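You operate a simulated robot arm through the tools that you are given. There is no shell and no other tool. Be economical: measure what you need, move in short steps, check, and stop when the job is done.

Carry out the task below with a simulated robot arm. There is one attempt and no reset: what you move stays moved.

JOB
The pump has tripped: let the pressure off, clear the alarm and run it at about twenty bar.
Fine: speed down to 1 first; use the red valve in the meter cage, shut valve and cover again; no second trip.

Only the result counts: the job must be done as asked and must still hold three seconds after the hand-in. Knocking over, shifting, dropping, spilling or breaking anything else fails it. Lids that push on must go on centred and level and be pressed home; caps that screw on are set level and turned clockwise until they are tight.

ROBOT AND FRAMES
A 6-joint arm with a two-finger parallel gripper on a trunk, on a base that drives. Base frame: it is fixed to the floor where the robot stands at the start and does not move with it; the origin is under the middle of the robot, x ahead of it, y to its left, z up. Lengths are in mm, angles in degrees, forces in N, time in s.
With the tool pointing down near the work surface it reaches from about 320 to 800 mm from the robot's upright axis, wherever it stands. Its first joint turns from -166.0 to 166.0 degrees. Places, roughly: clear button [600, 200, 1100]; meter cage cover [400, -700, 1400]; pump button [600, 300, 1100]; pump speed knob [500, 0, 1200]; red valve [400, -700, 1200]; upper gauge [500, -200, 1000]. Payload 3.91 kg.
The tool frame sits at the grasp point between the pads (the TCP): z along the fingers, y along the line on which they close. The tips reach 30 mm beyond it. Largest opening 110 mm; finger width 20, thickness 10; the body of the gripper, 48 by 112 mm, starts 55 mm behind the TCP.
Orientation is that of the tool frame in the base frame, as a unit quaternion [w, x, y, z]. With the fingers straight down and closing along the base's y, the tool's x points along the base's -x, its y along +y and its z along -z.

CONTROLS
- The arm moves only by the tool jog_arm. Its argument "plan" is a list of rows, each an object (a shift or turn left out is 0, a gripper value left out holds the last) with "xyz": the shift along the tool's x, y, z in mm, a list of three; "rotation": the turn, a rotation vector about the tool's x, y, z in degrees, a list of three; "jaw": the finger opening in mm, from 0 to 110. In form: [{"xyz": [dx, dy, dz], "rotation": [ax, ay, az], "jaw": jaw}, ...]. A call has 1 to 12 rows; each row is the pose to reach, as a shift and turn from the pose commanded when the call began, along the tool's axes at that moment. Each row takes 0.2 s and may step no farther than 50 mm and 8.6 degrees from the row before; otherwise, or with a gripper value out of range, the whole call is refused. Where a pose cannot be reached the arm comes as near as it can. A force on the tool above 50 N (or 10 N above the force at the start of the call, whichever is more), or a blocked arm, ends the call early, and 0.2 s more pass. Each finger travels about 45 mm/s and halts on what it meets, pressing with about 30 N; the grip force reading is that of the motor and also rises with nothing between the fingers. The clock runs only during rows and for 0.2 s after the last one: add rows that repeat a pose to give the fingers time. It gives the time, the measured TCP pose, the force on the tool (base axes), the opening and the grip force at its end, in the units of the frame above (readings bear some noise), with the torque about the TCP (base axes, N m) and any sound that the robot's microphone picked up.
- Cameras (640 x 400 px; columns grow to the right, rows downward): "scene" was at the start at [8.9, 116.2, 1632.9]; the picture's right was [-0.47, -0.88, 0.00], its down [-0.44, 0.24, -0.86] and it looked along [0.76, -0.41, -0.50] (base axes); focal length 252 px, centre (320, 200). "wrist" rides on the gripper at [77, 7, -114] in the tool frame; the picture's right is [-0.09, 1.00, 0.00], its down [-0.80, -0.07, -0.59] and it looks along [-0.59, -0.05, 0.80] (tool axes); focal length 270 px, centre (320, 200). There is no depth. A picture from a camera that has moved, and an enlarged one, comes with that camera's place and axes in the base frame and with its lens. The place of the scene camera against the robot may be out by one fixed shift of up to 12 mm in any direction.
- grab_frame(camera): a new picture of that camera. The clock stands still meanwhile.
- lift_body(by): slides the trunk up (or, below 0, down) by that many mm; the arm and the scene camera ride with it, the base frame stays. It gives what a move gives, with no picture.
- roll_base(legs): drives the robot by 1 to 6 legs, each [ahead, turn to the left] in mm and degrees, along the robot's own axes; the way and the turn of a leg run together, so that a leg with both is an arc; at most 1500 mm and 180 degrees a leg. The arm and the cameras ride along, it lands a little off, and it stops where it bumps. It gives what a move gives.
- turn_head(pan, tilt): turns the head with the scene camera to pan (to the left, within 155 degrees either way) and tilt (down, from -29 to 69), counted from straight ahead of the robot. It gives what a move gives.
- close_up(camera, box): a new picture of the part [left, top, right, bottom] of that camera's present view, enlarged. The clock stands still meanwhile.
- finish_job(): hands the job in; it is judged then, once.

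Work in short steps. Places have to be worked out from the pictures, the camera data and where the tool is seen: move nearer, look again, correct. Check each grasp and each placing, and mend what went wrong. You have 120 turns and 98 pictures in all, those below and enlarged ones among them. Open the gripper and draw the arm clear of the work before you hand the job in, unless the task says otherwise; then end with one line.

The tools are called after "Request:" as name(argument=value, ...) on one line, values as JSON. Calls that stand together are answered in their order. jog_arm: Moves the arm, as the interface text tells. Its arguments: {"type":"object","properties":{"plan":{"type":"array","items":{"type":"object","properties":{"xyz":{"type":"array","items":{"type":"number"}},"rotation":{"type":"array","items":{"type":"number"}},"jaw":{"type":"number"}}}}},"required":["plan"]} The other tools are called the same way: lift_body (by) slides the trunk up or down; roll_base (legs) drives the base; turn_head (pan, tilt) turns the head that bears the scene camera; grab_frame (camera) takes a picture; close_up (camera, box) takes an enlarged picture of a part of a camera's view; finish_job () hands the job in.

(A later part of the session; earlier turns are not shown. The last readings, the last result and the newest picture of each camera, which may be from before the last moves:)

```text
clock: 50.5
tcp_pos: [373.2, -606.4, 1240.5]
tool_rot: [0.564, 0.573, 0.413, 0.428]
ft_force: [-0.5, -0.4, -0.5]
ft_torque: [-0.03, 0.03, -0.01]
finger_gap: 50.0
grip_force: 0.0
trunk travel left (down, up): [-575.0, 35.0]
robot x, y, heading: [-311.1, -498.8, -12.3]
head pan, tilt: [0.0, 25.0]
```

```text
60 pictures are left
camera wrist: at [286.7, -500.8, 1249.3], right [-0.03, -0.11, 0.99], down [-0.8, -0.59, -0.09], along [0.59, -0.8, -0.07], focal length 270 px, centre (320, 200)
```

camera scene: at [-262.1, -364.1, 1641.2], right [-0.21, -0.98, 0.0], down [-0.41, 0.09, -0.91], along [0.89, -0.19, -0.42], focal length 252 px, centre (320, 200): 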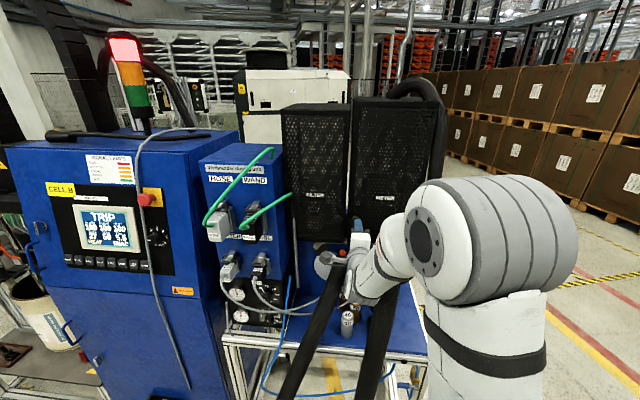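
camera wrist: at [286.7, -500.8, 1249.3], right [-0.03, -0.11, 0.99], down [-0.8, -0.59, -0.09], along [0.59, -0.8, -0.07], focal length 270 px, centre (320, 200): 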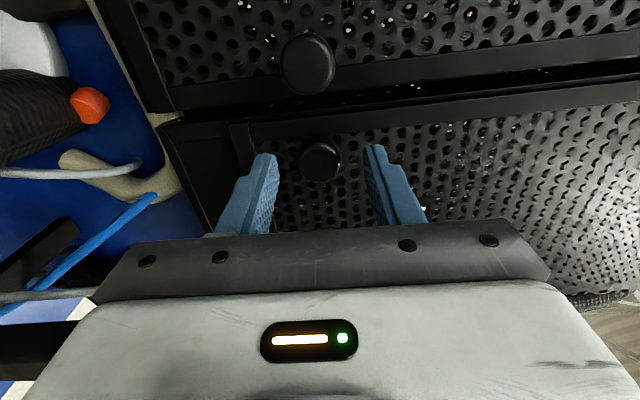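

Knob centred, face just beyond the tips. Advance 14 mm and close on it.

Request:
jog_arm(plan=[{"xyz": [0, 0, 7]}, {"xyz": [0, 0, 14]}, {"xyz": [0, 0, 14], "jaw": 10}, {"xyz": [0, 0, 14]}, {"xyz": [0, 0, 14]}])

Request:
close_up(camera="wrist", box=[160, 80, 480, 280])

```text
clock: 51.7
tcp_pos: [387.7, -610.1, 1240.6]
tool_rot: [0.564, 0.576, 0.412, 0.425]
ft_force: [-1.9, -0.4, -8.6]
ft_torque: [0.1, 0.18, -0.08]
finger_gap: 27.4
grip_force: 44.4
trunk travel left (down, up): [-575.0, 35.0]
robot x, y, heading: [-315.6, -504.7, -12.4]
head pan, tilt: [0.0, 25.0]
```

```text
2.00 times, centred on (320, 180) of wrist
camera zoom: at [300.7, -504.9, 1249.2], right [-0.03, -0.11, 0.99], down [-0.81, -0.59, -0.09], along [0.59, -0.8, -0.07], focal length 541 px, centre (320, 240)
```

zoom: 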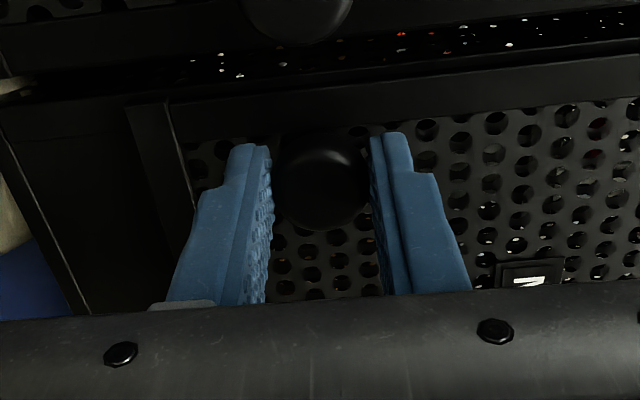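

Gripped (27 mm). I pull out gently 20 mm to learn how the cover moves.

Request:
jog_arm(plan=[{"xyz": [0, 0, -5]}, {"xyz": [0, 0, -10]}, {"xyz": [-0.5, 0, -15]}, {"xyz": [-1, 0, -20]}])

Request:
grab_frame(camera="wrist")

```text
clock: 52.7
tcp_pos: [368.9, -607.9, 1240.5]
tool_rot: [0.564, 0.574, 0.412, 0.426]
ft_force: [5.7, -6.4, -4.4]
ft_torque: [0.04, 0.14, 1.0]
finger_gap: 27.6
grip_force: 44.8
trunk travel left (down, up): [-575.0, 35.0]
robot x, y, heading: [-312.2, -502.7, -12.2]
head pan, tilt: [0.0, 25.0]
```

```text
58 pictures are left
camera wrist: at [282.2, -501.6, 1249.0], right [-0.03, -0.11, 0.99], down [-0.8, -0.59, -0.09], along [0.59, -0.8, -0.07], focal length 270 px, centre (320, 200)
```

wrist: 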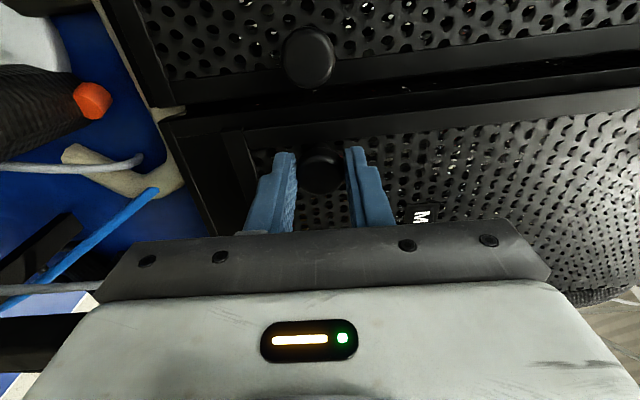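

The cover swings on a right-hand vertical hinge. I keep the tool unrotated (to stay left of the hose) and pull along the arc to about 24°.

Request:
jog_arm(plan=[{"xyz": [-2.5, 0, -9]}, {"xyz": [-5.6, 0, -18.6]}, {"xyz": [-8.5, 0, -28]}, {"xyz": [-12, 0, -37]}, {"xyz": [-16, 0, -46]}, {"xyz": [-20, 0, -55]}])

Request:
grab_frame(camera="wrist")

```text
clock: 54.1
tcp_pos: [311.8, -605.2, 1239.6]
tool_rot: [0.564, 0.577, 0.411, 0.425]
ft_force: [6.8, -27.3, -10.6]
ft_torque: [0.07, 0.31, -0.02]
finger_gap: 27.4
grip_force: 44.9
out of reach, approached as far as the arm can: row 3, 4, 5, 6
trunk travel left (down, up): [-575.0, 35.0]
robot x, y, heading: [-310.0, -502.2, -12.1]
head pan, tilt: [0.0, 25.0]
```

```text
57 pictures are left
camera wrist: at [226.1, -498.8, 1249.7], right [-0.03, -0.11, 0.99], down [-0.81, -0.58, -0.09], along [0.59, -0.8, -0.07], focal length 270 px, centre (320, 200)
```

wrist: 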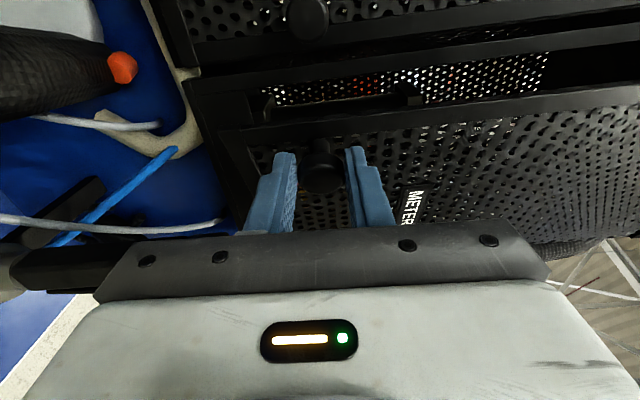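

The door is open about 24°. I release the knob and retract slightly to look inside.

Request:
jog_arm(plan=[{"xyz": [14, 0, -55], "jaw": 50}, {"xyz": [14, 0, -55]}, {"xyz": [20, 0, -75]}, {"xyz": [30, 0, -95]}])

Request:
grab_frame(camera="wrist")

Request:
close_up(camera="scene", box=[270, 80, 450, 240])

```text
refused: row 1 steps farther than a row can; nothing moved
```

```text
56 pictures are left
camera wrist: at [226.1, -498.8, 1249.7], right [-0.03, -0.11, 0.99], down [-0.81, -0.58, -0.09], along [0.59, -0.8, -0.07], focal length 270 px, centre (320, 200)
```

wrist: 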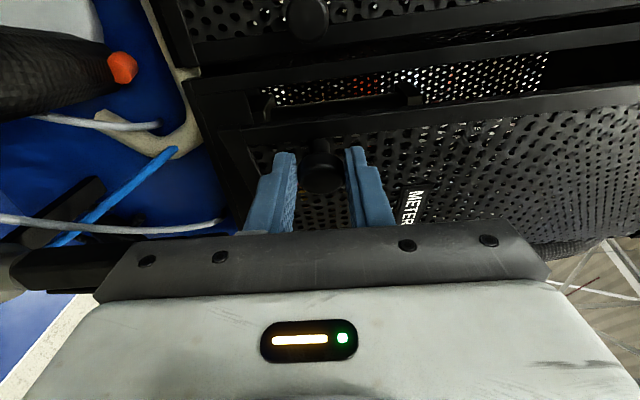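

```text
2.50 times, centred on (360, 160) of scene
camera zoom: at [-258.5, -369.8, 1641.5], right [-0.21, -0.98, 0.0], down [-0.41, 0.09, -0.91], along [0.88, -0.19, -0.43], focal length 631 px, centre (220, 300)
```

zoom: 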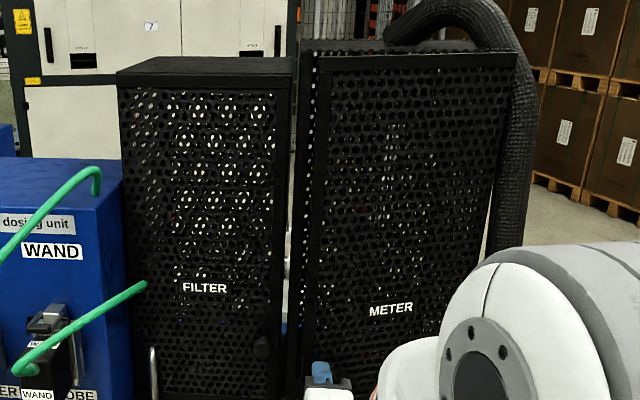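

Row was too long; same release in smaller steps.

Request:
jog_arm(plan=[{"xyz": [0, 0, 0], "jaw": 50}, {"xyz": [0, 0, 0]}, {"xyz": [5, 0, -20]}, {"xyz": [15, 0, -45]}, {"xyz": [30, 0, -70]}])

Request:
grab_frame(camera="wrist")

```text
clock: 55.3
tcp_pos: [252.1, -549.1, 1243.9]
tool_rot: [0.564, 0.572, 0.414, 0.429]
ft_force: [0.5, 0.1, 0.3]
ft_torque: [0.02, -0.01, 0.0]
finger_gap: 50.2
grip_force: 0.0
trunk travel left (down, up): [-575.0, 35.0]
robot x, y, heading: [-310.1, -502.3, -12.4]
head pan, tilt: [0.0, 25.0]
```

```text
54 pictures are left
camera wrist: at [165.1, -443.6, 1251.4], right [-0.04, -0.11, 0.99], down [-0.8, -0.59, -0.09], along [0.6, -0.8, -0.06], focal length 270 px, centre (320, 200)
```

wrist: 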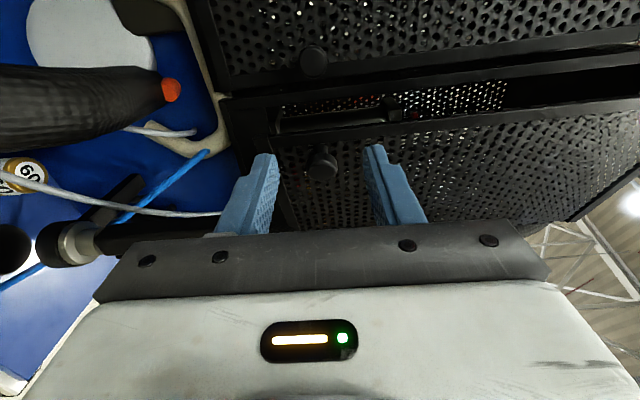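

I'll push the door further open at z≈1435, above the hose: raise, close the jaws, slip past the door's left edge and sweep right to about 45°.

Request:
jog_arm(plan=[{"xyz": [0, 48, 0], "jaw": 0}, {"xyz": [0, 96, 0]}, {"xyz": [0, 144, 0]}, {"xyz": [0, 190, 0]}, {"xyz": [-3, 190, 35]}, {"xyz": [-6, 190, 70]}, {"xyz": [-8, 190, 103]}, {"xyz": [-8, 190, 103]}])

Request:
grab_frame(camera="wrist")

```text
clock: 57.1
tcp_pos: [345.2, -590.2, 1432.7]
tool_rot: [0.563, 0.572, 0.414, 0.43]
ft_force: [0.3, -0.4, -0.2]
ft_torque: [-0.01, -0.01, 0.0]
finger_gap: 0.0
grip_force: 30.5
trunk travel left (down, up): [-575.0, 35.0]
robot x, y, heading: [-307.8, -500.7, -12.2]
head pan, tilt: [0.0, 25.0]
```

```text
53 pictures are left
camera wrist: at [257.0, -485.9, 1441.2], right [-0.04, -0.11, 0.99], down [-0.8, -0.59, -0.09], along [0.6, -0.8, -0.06], focal length 270 px, centre (320, 200)
```

wrist: 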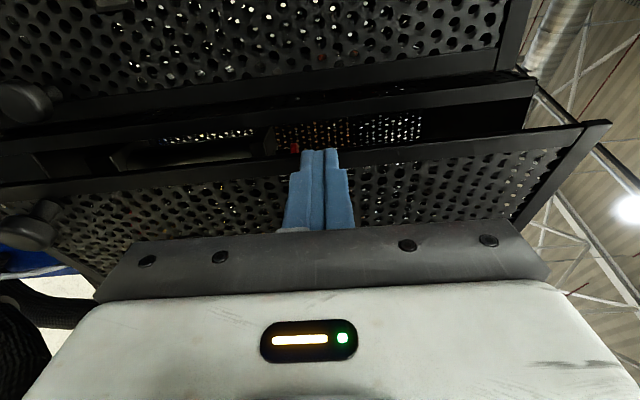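

The tips are past the door edge. Sweep right.

Request:
jog_arm(plan=[{"xyz": [-12, 0, -8]}, {"xyz": [-24, 0, -22]}, {"xyz": [-36, 0, -36]}, {"xyz": [-48, 0, -50]}, {"xyz": [-58, 0, -62]}])

Request:
grab_frame(camera="wrist")

```text
clock: 58.3
tcp_pos: [267.7, -627.7, 1430.9]
tool_rot: [0.563, 0.572, 0.413, 0.43]
ft_force: [0.9, -0.5, 0.6]
ft_torque: [0.01, 0.03, 0.01]
finger_gap: 0.0
grip_force: 30.0
trunk travel left (down, up): [-575.0, 35.0]
robot x, y, heading: [-310.3, -502.8, -12.0]
head pan, tilt: [0.0, 25.0]
```

```text
52 pictures are left
camera wrist: at [181.3, -522.7, 1439.2], right [-0.04, -0.11, 0.99], down [-0.8, -0.59, -0.09], along [0.6, -0.8, -0.06], focal length 270 px, centre (320, 200)
```

wrist: 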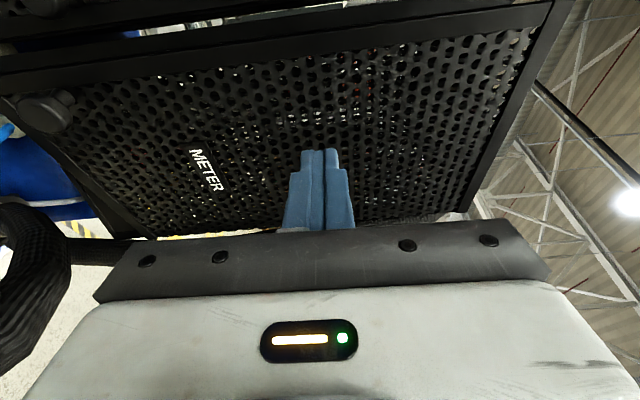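

The tips slid over the front: the door had fallen back to about 14°. I go back left, insert deeper (tip near the cage front plane) and look before pushing.

Request:
jog_arm(plan=[{"xyz": [25, 0, -5]}, {"xyz": [50, 0, 0]}, {"xyz": [78, 0, 20]}, {"xyz": [80, 0, 60]}, {"xyz": [80, 0, 98]}, {"xyz": [80, 0, 98]}])

Request:
grab_frame(camera="wrist")

```text
clock: 59.7
tcp_pos: [387.8, -580.6, 1435.0]
tool_rot: [0.563, 0.572, 0.414, 0.43]
ft_force: [-0.4, 0.0, -0.9]
ft_torque: [0.0, -0.01, -0.01]
finger_gap: 0.0
grip_force: 29.8
trunk travel left (down, up): [-575.0, 35.0]
robot x, y, heading: [-309.5, -502.6, -12.2]
head pan, tilt: [0.0, 25.0]
```

```text
51 pictures are left
camera wrist: at [301.9, -475.2, 1442.5], right [-0.04, -0.11, 0.99], down [-0.8, -0.59, -0.09], along [0.6, -0.8, -0.06], focal length 270 px, centre (320, 200)
```

wrist: 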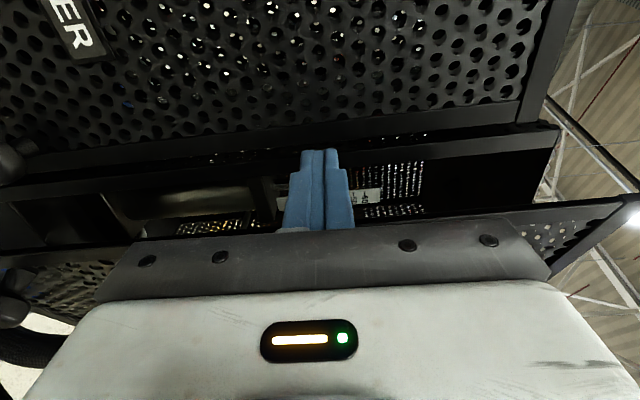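

Now the tips are clearly inside the gap. Sweep right along the edge's arc.

Request:
jog_arm(plan=[{"xyz": [-12, 0, 0]}, {"xyz": [-25, 0, -2]}, {"xyz": [-38, 0, -8]}, {"xyz": [-48, 0, -22]}, {"xyz": [-58, 0, -38]}, {"xyz": [-68, 0, -52]}, {"xyz": [-76, 0, -64]}])

Request:
grab_frame(camera="wrist")

```text
clock: 60.4
tcp_pos: [379.1, -588.6, 1432.0]
tool_rot: [0.561, 0.566, 0.423, 0.43]
ft_force: [-0.5, 31.3, -0.1]
ft_torque: [-0.3, 0.07, -0.24]
finger_gap: 0.0
grip_force: 30.1
trunk travel left (down, up): [-575.0, 35.0]
robot x, y, heading: [-311.2, -503.9, -12.1]
head pan, tilt: [0.0, 25.0]
stopped in row 3: the force on the tool passed its limit at 56 N (the readings are from after the stop); the commanded pose is now the measured one
```

```text
50 pictures are left
camera wrist: at [289.4, -485.0, 1440.4], right [-0.03, -0.1, 0.99], down [-0.79, -0.61, -0.08], along [0.61, -0.79, -0.06], focal length 270 px, centre (320, 200)
```

wrist: 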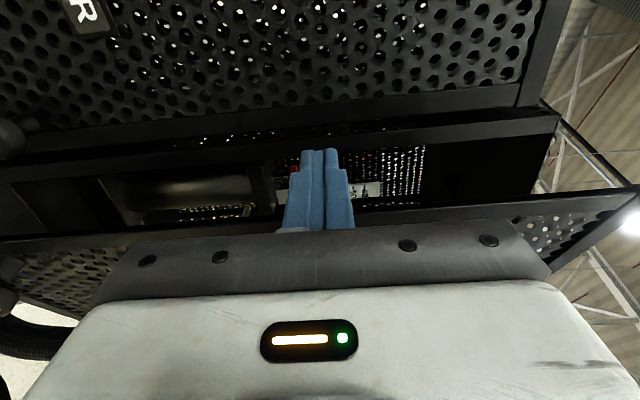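

Pushing sideways at this small angle just loads the hinge. I yaw the tool 35° to the right so the fingers hook behind the door, then pull outward.

Request:
jog_arm(plan=[{"xyz": [6, 0, 0], "rotation": [0, -7, 0]}, {"xyz": [10, 0, 1], "rotation": [0, -14, 0]}, {"xyz": [13, 0, 2], "rotation": [0, -21, 0]}, {"xyz": [16, 0, 3], "rotation": [0, -28, 0]}, {"xyz": [18, 0, 5], "rotation": [0, -35, 0]}, {"xyz": [8, 0, 5], "rotation": [0, -35, 0]}])

Request:
grab_frame(camera="wrist")

```text
clock: 61.8
tcp_pos: [385.0, -594.0, 1432.2]
tool_rot: [0.661, 0.672, 0.231, 0.239]
ft_force: [-0.6, 0.3, 1.0]
ft_torque: [-0.01, 0.01, 0.01]
finger_gap: 0.4
grip_force: 30.3
trunk travel left (down, up): [-575.0, 35.0]
robot x, y, heading: [-310.7, -502.7, -12.3]
head pan, tilt: [0.0, 25.0]
```

```text
49 pictures are left
camera wrist: at [373.3, -458.0, 1441.9], right [-0.07, -0.07, 0.99], down [-1.0, -0.04, -0.08], along [0.04, -1.0, -0.07], focal length 270 px, centre (320, 200)
```

wrist: 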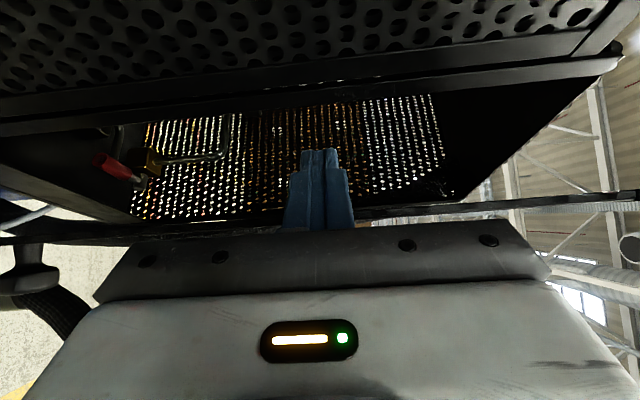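

The red valve is visible inside, around (431,-704,1230). Now hook the door and pull it out.

Request:
jog_arm(plan=[{"xyz": [-12.3, 0, 8.5]}, {"xyz": [-24.5, 0, -7.4]}, {"xyz": [-39.2, 0, -21.5]}, {"xyz": [-56.3, 0, -34]}, {"xyz": [-76.7, 0, -44.2]}, {"xyz": [-95, 0, -49.7]}])

Request:
grab_frame(camera="wrist")

```text
clock: 63.2
tcp_pos: [279.7, -614.2, 1432.4]
tool_rot: [0.662, 0.672, 0.231, 0.24]
ft_force: [-0.4, 0.5, 0.8]
ft_torque: [0.0, -0.02, 0.02]
finger_gap: 0.0
grip_force: 30.0
trunk travel left (down, up): [-575.0, 35.0]
robot x, y, heading: [-308.4, -501.4, -12.2]
head pan, tilt: [0.0, 25.0]
```

```text
48 pictures are left
camera wrist: at [268.2, -477.9, 1441.4], right [-0.08, -0.07, 0.99], down [-1.0, -0.04, -0.08], along [0.04, -1.0, -0.07], focal length 270 px, centre (320, 200)
```

wrist: 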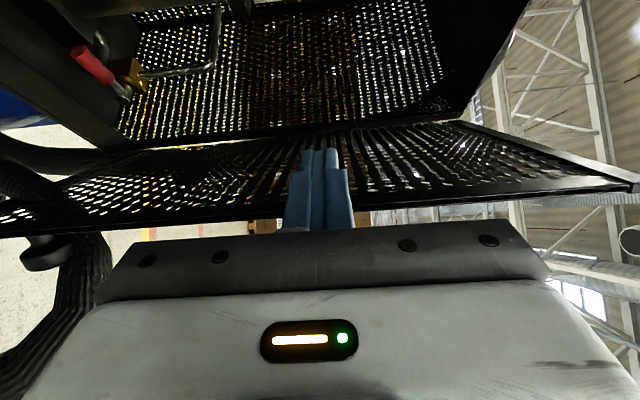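

The door is now open to about 45°. I zoom on the valve.

Request:
close_up(camera="wrist", box=[20, 0, 260, 150])

```text
2.67 times, centred on (140, 75) of wrist
camera zoom: at [268.2, -477.9, 1441.4], right [-0.08, -0.07, 0.99], down [-1.0, -0.04, -0.08], along [0.04, -1.0, -0.07], focal length 721 px, centre (800, 533)
```

zoom: 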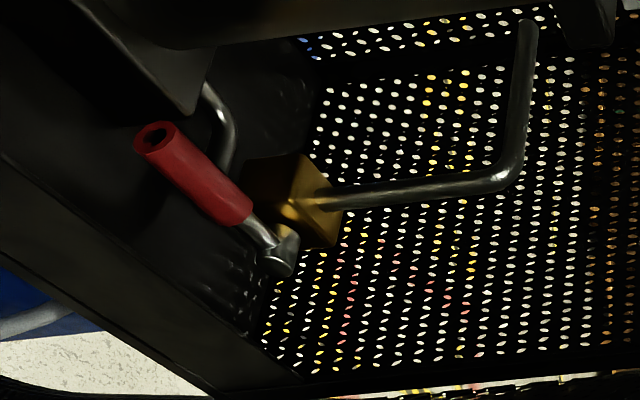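

Triangulated: pivot (423,-776,1199), red handle end (449,-731,1187) – the handle lies horizontally to the left, so closed across a vertical pipe. I leave the door, turn to 25° yaw and come down beside the opening for a better look.

Request:
jog_arm(plan=[{"xyz": [20, 0, -1], "rotation": [0, 3, 0]}, {"xyz": [40, 0, -3], "rotation": [0, 10, 0]}, {"xyz": [40, -45, -3], "rotation": [0, 10, 0]}, {"xyz": [40, -90, -3], "rotation": [0, 10, 0]}, {"xyz": [40, -135, -3], "rotation": [0, 10, 0]}, {"xyz": [40, -170, -3], "rotation": [0, 10, 0]}])

Request:
grab_frame(camera="wrist")

Request:
grab_frame(camera="scene")

```text
clock: 64.6
tcp_pos: [310.7, -583.2, 1259.9]
tool_rot: [0.639, 0.649, 0.288, 0.297]
ft_force: [0.4, 0.1, 0.0]
ft_torque: [0.0, 0.0, -0.03]
finger_gap: 0.0
grip_force: 29.9
trunk travel left (down, up): [-575.0, 35.0]
robot x, y, heading: [-311.8, -500.8, -12.4]
head pan, tilt: [0.0, 25.0]
```

```text
46 pictures are left
camera wrist: at [274.3, -451.0, 1269.9], right [-0.06, -0.09, 0.99], down [-0.97, -0.21, -0.08], along [0.22, -0.97, -0.07], focal length 270 px, centre (320, 200)
```

wrist: 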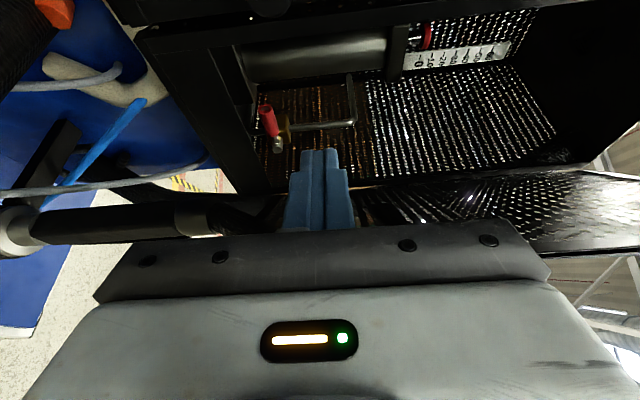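

```text
45 pictures are left
camera scene: at [-260.7, -364.2, 1641.2], right [-0.21, -0.98, 0.0], down [-0.41, 0.09, -0.91], along [0.89, -0.19, -0.42], focal length 252 px, centre (320, 200)
```

scene: 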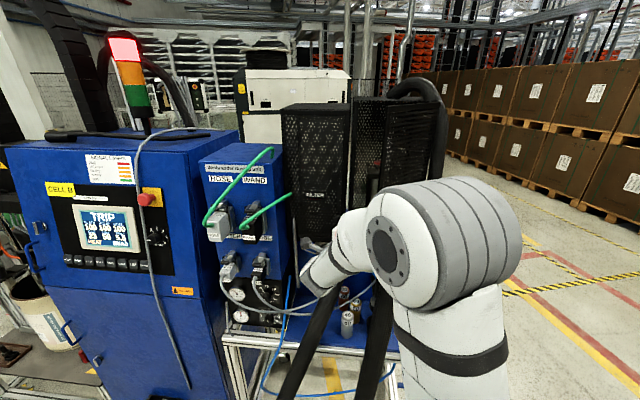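

Nice view of the interior. Zoom on the valve.

Request:
close_up(camera="wrist", box=[200, 60, 370, 170])

```text
3.64 times, centred on (285, 115) of wrist
camera zoom: at [274.3, -451.0, 1269.9], right [-0.06, -0.09, 0.99], down [-0.97, -0.21, -0.08], along [0.22, -0.97, -0.07], focal length 983 px, centre (447, 509)
```

zoom: 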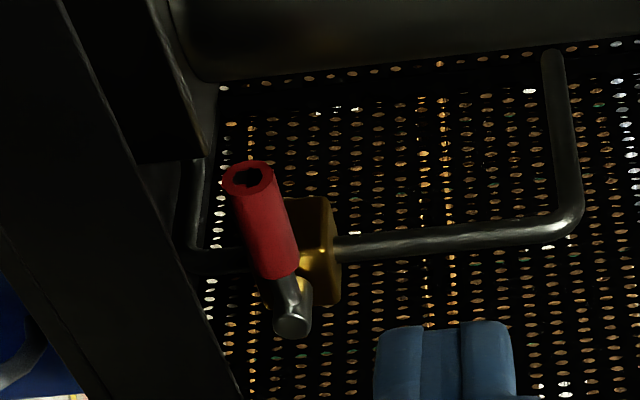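

Valve stem faces front; pipes run vertically; the handle is horizontal behind a sill (top ≈1207). It should swing up to open. I roll the camera on top and pitch the tool 55° down, to reach over the sill and under the handle.

Request:
jog_arm(plan=[{"xyz": [0, 10, -3], "rotation": [3.57, -3.57, 6.87]}, {"xyz": [0, 20, -6], "rotation": [7.15, -7.15, 13.73]}, {"xyz": [0, 30, -9], "rotation": [10.7, -10.7, 20.6]}, {"xyz": [0, 40, -12], "rotation": [14.3, -14.3, 27.47]}, {"xyz": [0, 50, -15], "rotation": [17.9, -17.9, 34.3]}, {"xyz": [0, 60, -15], "rotation": [21.45, -21.45, 41.2]}, {"xyz": [0, 70, -15], "rotation": [25, -25, 48.07]}, {"xyz": [0, 70, -15], "rotation": [28.6, -28.6, 54.9]}, {"xyz": [0, 70, -15], "rotation": [32.2, -32.2, 61.8]}, {"xyz": [0, 70, -15], "rotation": [35.75, -35.75, 68.7]}, {"xyz": [0, 70, -15], "rotation": [39.3, -39.3, 75.5]}, {"xyz": [0, 70, -15], "rotation": [42.9, -42.9, 82.4]}])

Request:
grab_frame(camera="wrist")

```text
clock: 67.2
tcp_pos: [300.2, -575.2, 1332.0]
tool_rot: [0.095, 0.893, -0.339, 0.281]
ft_force: [-0.2, 0.4, 0.6]
ft_torque: [0.0, -0.04, -0.03]
finger_gap: 0.0
grip_force: 30.1
trunk travel left (down, up): [-575.0, 35.0]
robot x, y, heading: [-309.1, -505.6, -12.1]
head pan, tilt: [0.0, 25.0]
```

```text
43 pictures are left
camera wrist: at [291.6, -582.7, 1470.0], right [-0.71, -0.7, -0.07], down [-0.7, 0.71, 0.04], along [0.02, 0.08, -1.0], focal length 270 px, centre (320, 200)
```

wrist: 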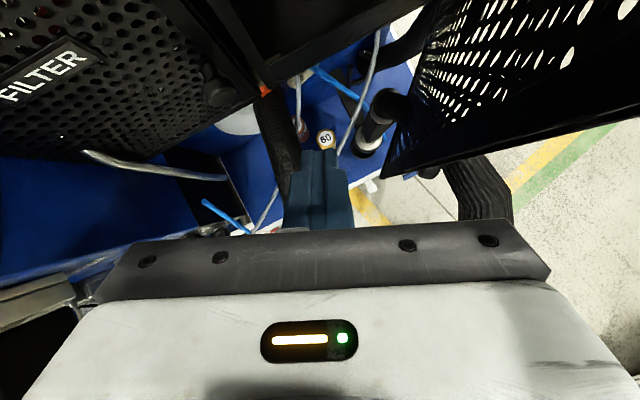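

The view straight down confirms door edge at ≈(271,-621) and hose at (223,-649). I yaw 8° more and move to just above the sill, in line with the underside of the handle.

Request:
jog_arm(plan=[{"xyz": [21.7, -6.8, 28], "rotation": [-2.2, 0.1, 3.3]}, {"xyz": [43.4, -13.5, 56], "rotation": [-4.5, 0.16, 6.6]}, {"xyz": [65.1, -20.3, 84], "rotation": [-4.5, 0.16, 6.6]}, {"xyz": [72, 1.5, 107], "rotation": [-4.5, 0.16, 6.6]}, {"xyz": [78.8, 23.2, 130.5], "rotation": [-4.5, 0.16, 6.6]}, {"xyz": [78.8, 23.2, 130.5], "rotation": [-4.5, 0.16, 6.6]}])

Request:
grab_frame(camera="wrist")

```text
clock: 68.6
tcp_pos: [391.5, -683.8, 1267.9]
tool_rot: [0.115, 0.867, -0.4, 0.273]
ft_force: [-0.4, 0.3, -0.4]
ft_torque: [-0.01, -0.02, -0.02]
finger_gap: 0.1
grip_force: 29.9
trunk travel left (down, up): [-575.0, 35.0]
robot x, y, heading: [-308.4, -501.4, -12.3]
head pan, tilt: [0.0, 25.0]
```

```text
42 pictures are left
camera wrist: at [382.6, -689.6, 1405.6], right [-0.8, -0.6, -0.07], down [-0.6, 0.8, 0.04], along [0.03, 0.07, -1.0], focal length 270 px, centre (320, 200)
```

wrist: 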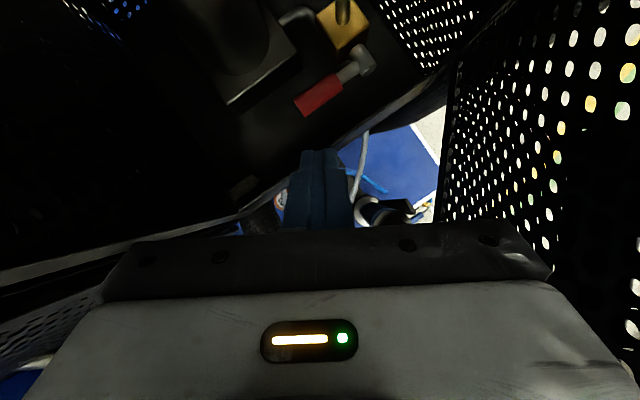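

Handle seen clearly from above: end (446,-729), hub (425,-777), sill inner edge ≈45 mm in front of it. I pitch 7° steeper and slide the closed fingers down between sill and handle to below it.

Request:
jog_arm(plan=[{"xyz": [8.4, 1.3, 16.1], "rotation": [0, -7, 0]}, {"xyz": [5.8, 1.4, 39], "rotation": [0, -7, 0]}, {"xyz": [3.2, 1.6, 62], "rotation": [0, -7, 0]}, {"xyz": [0.6, 1.7, 85.5], "rotation": [0, -7, 0]}, {"xyz": [0.6, 1.7, 85.5], "rotation": [0, -7, 0]}])

Request:
grab_frame(camera="wrist")

```text
clock: 69.8
tcp_pos: [419.9, -720.7, 1198.2]
tool_rot: [0.09, 0.882, -0.406, 0.22]
ft_force: [-4.9, 2.7, -2.0]
ft_torque: [0.01, 0.05, 0.0]
finger_gap: 0.0
grip_force: 30.0
trunk travel left (down, up): [-575.0, 35.0]
robot x, y, heading: [-309.9, -502.8, -12.3]
head pan, tilt: [0.0, 25.0]
```

```text
41 pictures are left
camera wrist: at [422.9, -739.9, 1335.7], right [-0.8, -0.59, -0.06], down [-0.59, 0.79, 0.16], along [-0.05, 0.16, -0.99], focal length 270 px, centre (320, 200)
```

wrist: 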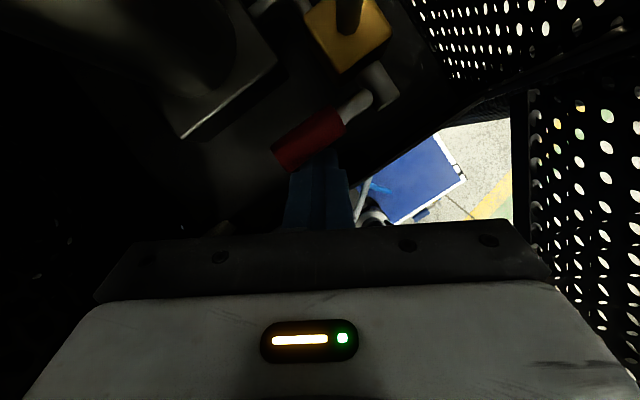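

The tips are under the outer part of the red handle. I lift along the handle's arc in a first small step to test the direction.

Request:
jog_arm(plan=[{"xyz": [3.8, -0.7, -7]}, {"xyz": [7.5, -1.3, -13.3]}, {"xyz": [11.5, -1, -17.5]}])

Request:
grab_frame(camera="wrist")

```text
clock: 70.6
tcp_pos: [419.7, -724.3, 1221.1]
tool_rot: [0.09, 0.882, -0.406, 0.22]
ft_force: [-21.3, -3.8, -7.8]
ft_torque: [0.0, 0.2, -0.09]
finger_gap: 0.4
grip_force: 30.2
trunk travel left (down, up): [-575.0, 35.0]
robot x, y, heading: [-310.8, -502.4, -12.0]
head pan, tilt: [0.0, 25.0]
```

```text
40 pictures are left
camera wrist: at [422.6, -742.3, 1357.7], right [-0.8, -0.59, -0.06], down [-0.59, 0.79, 0.16], along [-0.05, 0.16, -0.99], focal length 270 px, centre (320, 200)
```

wrist: 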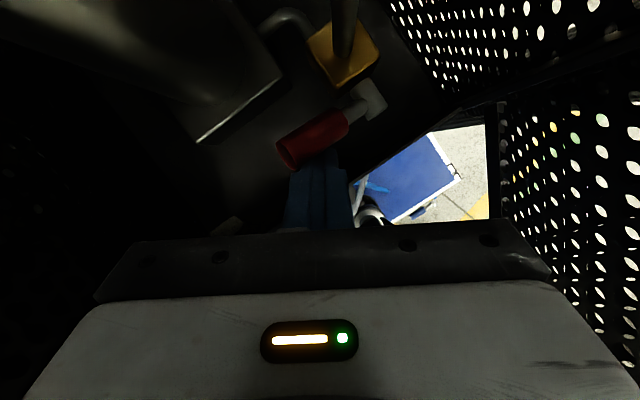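

The tool rose 22 mm with a moderate force; continue along the arc and look.

Request:
jog_arm(plan=[{"xyz": [4, 0, -3.5]}, {"xyz": [11.5, -0.5, -6]}, {"xyz": [20, -1.5, -8]}])

Request:
close_up(camera="wrist", box=[200, 20, 440, 240])

```text
clock: 71.4
tcp_pos: [429.6, -730.0, 1242.0]
tool_rot: [0.09, 0.882, -0.405, 0.224]
ft_force: [-26.0, 11.5, 2.1]
ft_torque: [0.0, -0.03, -0.29]
finger_gap: 0.2
grip_force: 30.1
trunk travel left (down, up): [-575.0, 35.0]
robot x, y, heading: [-312.1, -502.4, -12.1]
head pan, tilt: [0.0, 25.0]
```

```text
1.82 times, centred on (320, 130) of wrist
camera zoom: at [431.1, -747.9, 1379.1], right [-0.8, -0.59, -0.06], down [-0.6, 0.79, 0.15], along [-0.04, 0.16, -0.99], focal length 491 px, centre (320, 327)
```

zoom: 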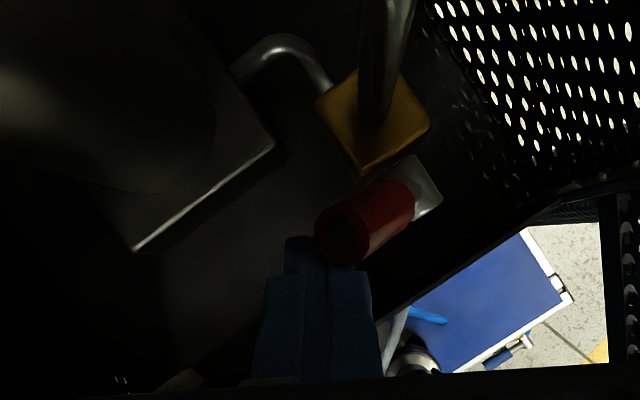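

The handle is swinging upward (now ~60°). I complete the arc to vertical.

Request:
jog_arm(plan=[{"xyz": [6, 0.5, 0]}, {"xyz": [11, 1, 0]}, {"xyz": [16, 3, 0.5]}, {"xyz": [21, 6, 1]}, {"xyz": [22, 10, 1]}])

Request:
close_up(camera="wrist", box=[200, 20, 440, 240])

Request:
close_up(camera="scene", box=[60, 190, 160, 260])

```text
clock: 72.0
tcp_pos: [432.4, -737.9, 1242.8]
tool_rot: [0.09, 0.883, -0.407, 0.219]
ft_force: [-1.0, 1.0, -0.2]
ft_torque: [-0.06, -0.05, -0.02]
finger_gap: 0.0
grip_force: 30.0
trunk travel left (down, up): [-575.0, 35.0]
robot x, y, heading: [-313.0, -502.0, -12.6]
head pan, tilt: [0.0, 25.0]
stopped in row 3: the force on the tool passed its limit at 52 N (the readings are from after the stop); the commanded pose is now the measured one
```

```text
1.82 times, centred on (320, 130) of wrist
camera zoom: at [436.4, -755.7, 1381.0], right [-0.8, -0.59, -0.06], down [-0.59, 0.79, 0.16], along [-0.05, 0.16, -0.99], focal length 491 px, centre (320, 327)
```

zoom: 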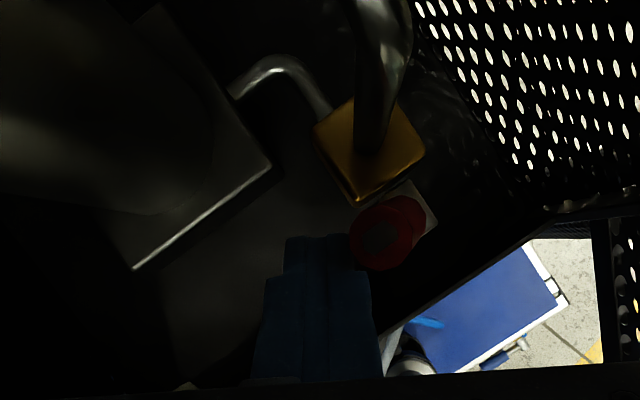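

```text
5.71 times, centred on (110, 225) of scene
camera zoom: at [-266.0, -361.6, 1641.1], right [-0.21, -0.98, 0.0], down [-0.41, 0.09, -0.91], along [0.89, -0.19, -0.42], focal length 1442 px, centre (1520, 57)
```

zoom: 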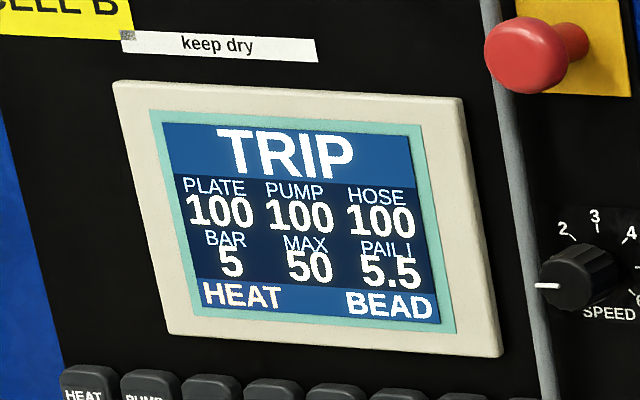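

The handle now points up and the pressure reads 5 bar. I hold still a few seconds and read again.

Request:
jog_arm(plan=[{"xyz": [0, 0, 0]}, {"xyz": [0, 0, 0]}, {"xyz": [0, 0, 0]}, {"xyz": [0, 0, 0]}, {"xyz": [0, 0, 0]}, {"xyz": [0, 0, 0]}, {"xyz": [0, 0, 0]}, {"xyz": [0, 0, 0]}, {"xyz": [0, 0, 0]}, {"xyz": [0, 0, 0]}])

Request:
close_up(camera="scene", box=[60, 190, 160, 260])

```text
clock: 74.2
tcp_pos: [435.5, -740.2, 1240.2]
tool_rot: [0.09, 0.882, -0.408, 0.217]
ft_force: [-0.1, -0.2, -0.1]
ft_torque: [0.01, -0.01, -0.03]
finger_gap: 0.0
grip_force: 30.2
trunk travel left (down, up): [-575.0, 35.0]
robot x, y, heading: [-312.8, -504.4, -12.3]
head pan, tilt: [0.0, 25.0]
```

```text
5.71 times, centred on (110, 225) of scene
camera zoom: at [-261.3, -364.3, 1641.2], right [-0.21, -0.98, 0.0], down [-0.41, 0.09, -0.91], along [0.89, -0.19, -0.42], focal length 1442 px, centre (1520, 57)
```

zoom: 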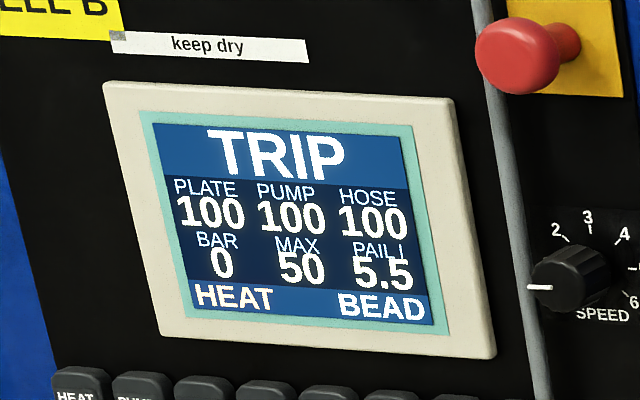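

Pressure is 0. Now to shut the valve I must pull the handle back left/down from its right side; I retreat out of the cage first and reorient flatter (pitch 20°, yaw 40° right).

Request:
jog_arm(plan=[{"xyz": [0, 0, -35]}, {"xyz": [0, 0, -70]}, {"xyz": [-33, -5, -82]}, {"xyz": [-67, -10, -95]}, {"xyz": [-100, -14.4, -107]}, {"xyz": [-100, -14.4, -107], "rotation": [-1.14, 7, 1.02]}, {"xyz": [-100, -14.4, -107], "rotation": [-2.28, 14, 2.04]}, {"xyz": [-100, -14.4, -107], "rotation": [-3.42, 21, 3.06]}, {"xyz": [-100, -14.4, -107], "rotation": [-4.56, 28, 4.09]}, {"xyz": [-100, -14.4, -107], "rotation": [-5.7, 35, 5.11]}, {"xyz": [-100, -14.4, -107], "rotation": [-6.84, 42, 6.13]}, {"xyz": [-100, -14.4, -107], "rotation": [-6.84, 42, 6.13], "jaw": 36}])

Request:
grab_frame(camera="wrist")

```text
clock: 76.8
tcp_pos: [355.3, -625.5, 1290.7]
tool_rot: [0.271, 0.716, -0.405, 0.499]
ft_force: [0.1, -0.6, -0.2]
ft_torque: [0.04, 0.01, -0.01]
finger_gap: 32.4
grip_force: 0.1
trunk travel left (down, up): [-575.0, 35.0]
robot x, y, heading: [-309.8, -502.0, -12.1]
head pan, tilt: [0.0, 25.0]
```

```text
35 pictures are left
camera wrist: at [306.6, -563.0, 1403.1], right [-0.86, -0.5, -0.1], down [-0.37, 0.76, -0.54], along [0.34, -0.43, -0.84], focal length 270 px, centre (320, 200)
```

wrist: 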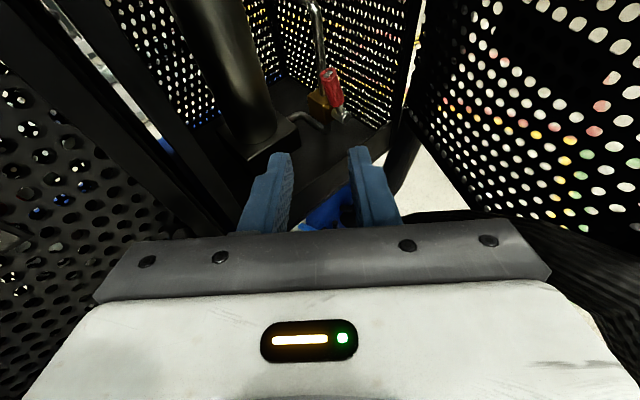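

Clear view: handle stands up, leaning slightly left, end at ≈(434,-768,1248). I move in until the tips are just short of it.

Request:
jog_arm(plan=[{"xyz": [2, 2, 40], "jaw": 40}, {"xyz": [4, 5, 75]}, {"xyz": [6, 7, 105]}, {"xyz": [7, 8, 118]}, {"xyz": [7, 8, 118]}])

Request:
grab_frame(camera="wrist")

```text
clock: 78.0
tcp_pos: [411.6, -726.8, 1256.1]
tool_rot: [0.27, 0.718, -0.405, 0.498]
ft_force: [0.0, 0.1, 0.0]
ft_torque: [-0.01, 0.01, 0.01]
finger_gap: 40.0
grip_force: 0.1
trunk travel left (down, up): [-575.0, 35.0]
robot x, y, heading: [-308.4, -506.2, -12.3]
head pan, tilt: [0.0, 25.0]
```

```text
34 pictures are left
camera wrist: at [362.2, -663.8, 1368.6], right [-0.86, -0.5, -0.1], down [-0.37, 0.76, -0.54], along [0.34, -0.42, -0.84], focal length 270 px, centre (320, 200)
```

wrist: 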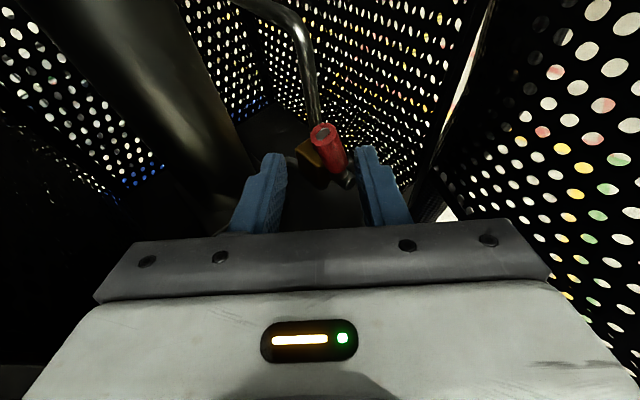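

Handle is between the fingers. Advance 32 mm.

Request:
jog_arm(plan=[{"xyz": [0, 3, 16]}, {"xyz": [0, 4, 32]}, {"xyz": [0, 4, 32]}])

Request:
grab_frame(camera="wrist")

```text
clock: 78.8
tcp_pos: [422.6, -753.7, 1244.4]
tool_rot: [0.271, 0.716, -0.405, 0.5]
ft_force: [0.9, -0.9, 0.2]
ft_torque: [0.04, -0.04, -0.02]
finger_gap: 39.8
grip_force: 0.0
trunk travel left (down, up): [-575.0, 35.0]
robot x, y, heading: [-310.6, -500.5, -12.6]
head pan, tilt: [0.0, 25.0]
```

```text
33 pictures are left
camera wrist: at [373.9, -691.1, 1357.2], right [-0.86, -0.5, -0.1], down [-0.37, 0.76, -0.54], along [0.34, -0.43, -0.84], focal length 270 px, centre (320, 200)
```

wrist: 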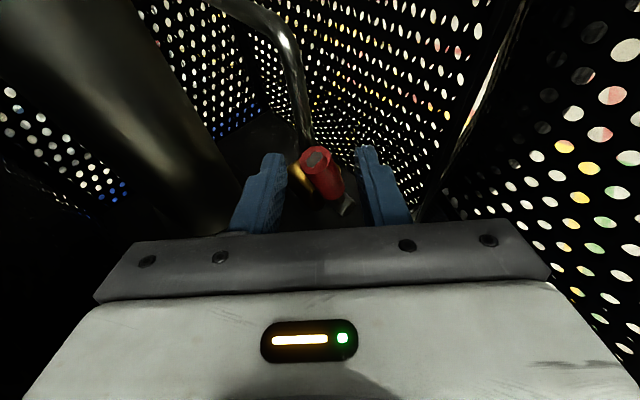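

The handle is between the fingers. I narrow the gap and drag the handle left and down, rolling with it.

Request:
jog_arm(plan=[{"xyz": [0, 0, 4], "jaw": 28}, {"xyz": [-2, -5, 4], "rotation": [0, 0, -4]}, {"xyz": [-5, -10, 2.5], "rotation": [0, 0, -8]}, {"xyz": [-9, -14.5, 0.5], "rotation": [0, 0, -12]}, {"xyz": [-14, -19, -2], "rotation": [0, 0, -16]}, {"xyz": [-21, -23, -5], "rotation": [0, 0, -20]}])

Request:
grab_frame(camera="wrist")

```text
clock: 80.2
tcp_pos: [436.1, -733.2, 1228.6]
tool_rot: [0.353, 0.776, -0.274, 0.446]
ft_force: [9.4, -11.1, 14.3]
ft_torque: [-0.9, 0.09, -0.28]
finger_gap: 31.7
grip_force: 26.0
trunk travel left (down, up): [-575.0, 35.0]
robot x, y, heading: [-312.4, -507.6, -12.1]
head pan, tilt: [0.0, 25.0]
```

```text
32 pictures are left
camera wrist: at [408.8, -654.9, 1339.2], right [-0.78, -0.59, 0.22], down [-0.61, 0.6, -0.52], along [0.17, -0.54, -0.82], focal length 270 px, centre (320, 200)
```

wrist: 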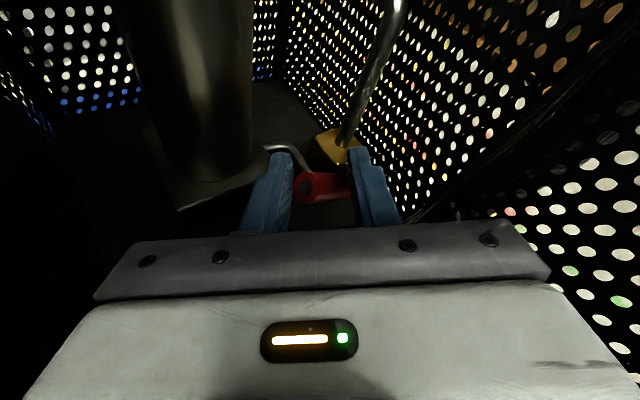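

The handle came down to roughly 40°. I open, retract 45 mm and then press it down from above.

Request:
jog_arm(plan=[{"xyz": [3, 0, -3], "jaw": 44}, {"xyz": [4, 0, -12]}, {"xyz": [8, 0, -40]}, {"xyz": [20, 0, -55]}])

Request:
grab_frame(camera="wrist")

```text
clock: 81.2
tcp_pos: [418.0, -688.8, 1263.8]
tool_rot: [0.353, 0.776, -0.274, 0.444]
ft_force: [0.6, -0.4, 0.6]
ft_torque: [0.02, 0.01, -0.01]
finger_gap: 44.1
grip_force: 0.0
trunk travel left (down, up): [-575.0, 35.0]
robot x, y, heading: [-305.7, -504.6, -12.3]
head pan, tilt: [0.0, 25.0]
```

```text
31 pictures are left
camera wrist: at [390.6, -612.0, 1374.8], right [-0.78, -0.59, 0.23], down [-0.61, 0.6, -0.52], along [0.17, -0.54, -0.83], focal length 270 px, centre (320, 200)
```

wrist: 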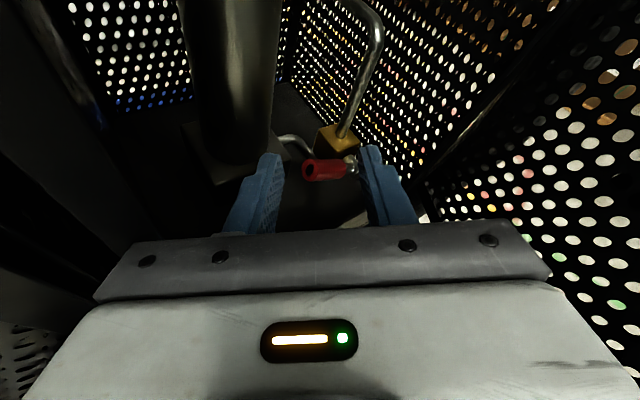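

Handle now ≈18° above horizontal (end at z≈1213). I close the jaws, move above its outer part and press down.

Request:
jog_arm(plan=[{"xyz": [6, 3, 0], "jaw": 0}, {"xyz": [8, 5, 0]}, {"xyz": [8, 8, 15]}, {"xyz": [6.2, 8.6, 39]}, {"xyz": [-7, 4, 44.2]}, {"xyz": [-15, 1, 47]}, {"xyz": [-22, -1, 50]}, {"xyz": [-29, -3.5, 53]}, {"xyz": [-34, -5.5, 55]}])

Request:
grab_frame(camera="wrist")

```text
clock: 83.2
tcp_pos: [432.3, -724.5, 1219.8]
tool_rot: [0.354, 0.772, -0.275, 0.451]
ft_force: [14.8, -3.2, 42.2]
ft_torque: [-0.8, -0.67, 0.13]
finger_gap: 0.0
grip_force: 29.9
trunk travel left (down, up): [-575.0, 35.0]
robot x, y, heading: [-311.3, -500.3, -12.2]
head pan, tilt: [0.0, 25.0]
```

```text
30 pictures are left
camera wrist: at [404.1, -647.1, 1330.5], right [-0.78, -0.59, 0.22], down [-0.6, 0.6, -0.53], along [0.18, -0.54, -0.82], focal length 270 px, centre (320, 200)
```

wrist: 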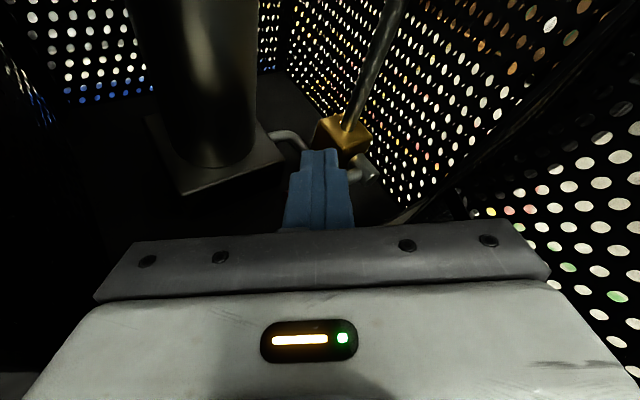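

Firm stop (42 N) with handle centre at z≈1195, i.e. horizontal. I lift off and check.

Request:
jog_arm(plan=[{"xyz": [20, 5, -8]}, {"xyz": [35, 8, -30]}, {"xyz": [35, 5, -70]}, {"xyz": [35, 0, -105]}])

Request:
close_up(camera="wrist", box=[220, 60, 440, 200])

```text
clock: 84.2
tcp_pos: [397.9, -645.7, 1278.2]
tool_rot: [0.353, 0.776, -0.274, 0.445]
ft_force: [0.4, 0.5, 0.3]
ft_torque: [-0.01, 0.0, 0.0]
finger_gap: 0.0
grip_force: 30.1
trunk travel left (down, up): [-575.0, 35.0]
robot x, y, heading: [-309.9, -504.5, -12.2]
head pan, tilt: [0.0, 25.0]
```

```text
2.86 times, centred on (330, 130) of wrist
camera zoom: at [371.0, -568.1, 1390.4], right [-0.78, -0.59, 0.23], down [-0.61, 0.6, -0.52], along [0.17, -0.54, -0.83], focal length 772 px, centre (291, 400)
```

zoom: 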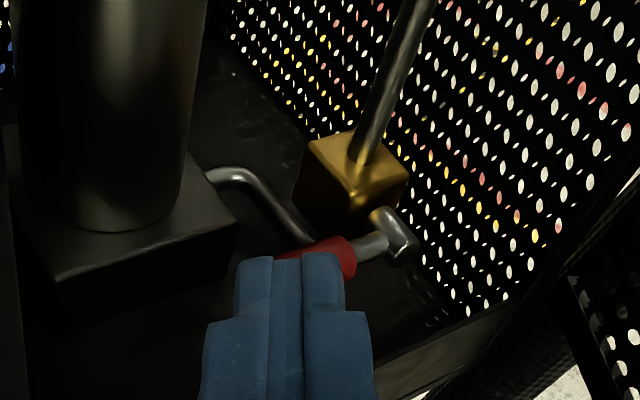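

Valve is shut (handle horizontal). I withdraw up and to the left and turn the tool back to face the door straight.

Request:
jog_arm(plan=[{"xyz": [8.5, 16, -37]}, {"xyz": [17, 32, -74]}, {"xyz": [25.5, 48, -110]}, {"xyz": [34, 64, -147]}, {"xyz": [42.5, 80, -184]}, {"xyz": [50.6, 95, -219]}])

Request:
jog_arm(plan=[{"rotation": [0.75, 4.4, -6.75]}, {"rotation": [1.5, 8.8, -13.5]}, {"rotation": [2.24, 13.2, -20.3]}, {"rotation": [3, 17.6, -27]}, {"rotation": [3.7, 22, -33.8]}, {"rotation": [4.5, 26.4, -40.5]}, {"rotation": [5.2, 30.8, -47.3]}, {"rotation": [6, 35.2, -54]}, {"rotation": [6.7, 39.6, -60.8]}, {"rotation": [7.45, 44, -67.5]}, {"rotation": [8.2, 48.4, -74.3]}])

Request:
grab_frame(camera="wrist")

Request:
close_up(camera="scene", box=[60, 80, 460, 330])

```text
clock: 85.7
tcp_pos: [238.1, -538.4, 1431.3]
tool_rot: [0.353, 0.776, -0.274, 0.445]
ft_force: [0.5, 1.4, 0.5]
ft_torque: [-0.02, 0.0, -0.03]
finger_gap: 0.1
grip_force: 30.4
trunk travel left (down, up): [-575.0, 35.0]
robot x, y, heading: [-309.6, -502.4, -12.2]
head pan, tilt: [0.0, 25.0]
```

```text
clock: 88.0
tcp_pos: [240.3, -536.4, 1432.4]
tool_rot: [0.566, 0.567, 0.423, 0.424]
ft_force: [0.1, 0.6, -0.4]
ft_torque: [-0.02, -0.01, 0.0]
finger_gap: 0.0
grip_force: 29.4
trunk travel left (down, up): [-575.0, 35.0]
robot x, y, heading: [-313.7, -500.8, -12.2]
head pan, tilt: [0.0, 25.0]
```

```text
28 pictures are left
camera wrist: at [152.4, -431.2, 1439.3], right [-0.03, -0.09, 1.0], down [-0.8, -0.6, -0.07], along [0.6, -0.8, -0.05], focal length 270 px, centre (320, 200)
```

wrist: 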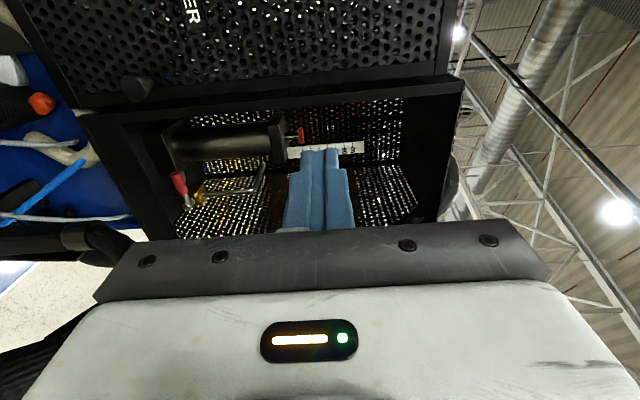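

```text
1.60 times, centred on (260, 205) of scene
camera zoom: at [-261.9, -364.4, 1641.2], right [-0.21, -0.98, 0.0], down [-0.41, 0.09, -0.91], along [0.89, -0.19, -0.42], focal length 404 px, centre (416, 192)
```

zoom: 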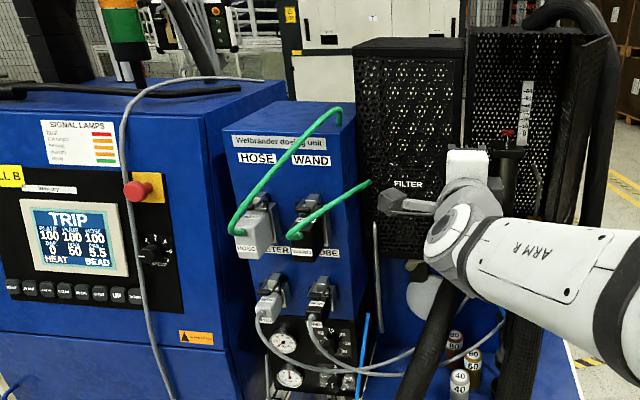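

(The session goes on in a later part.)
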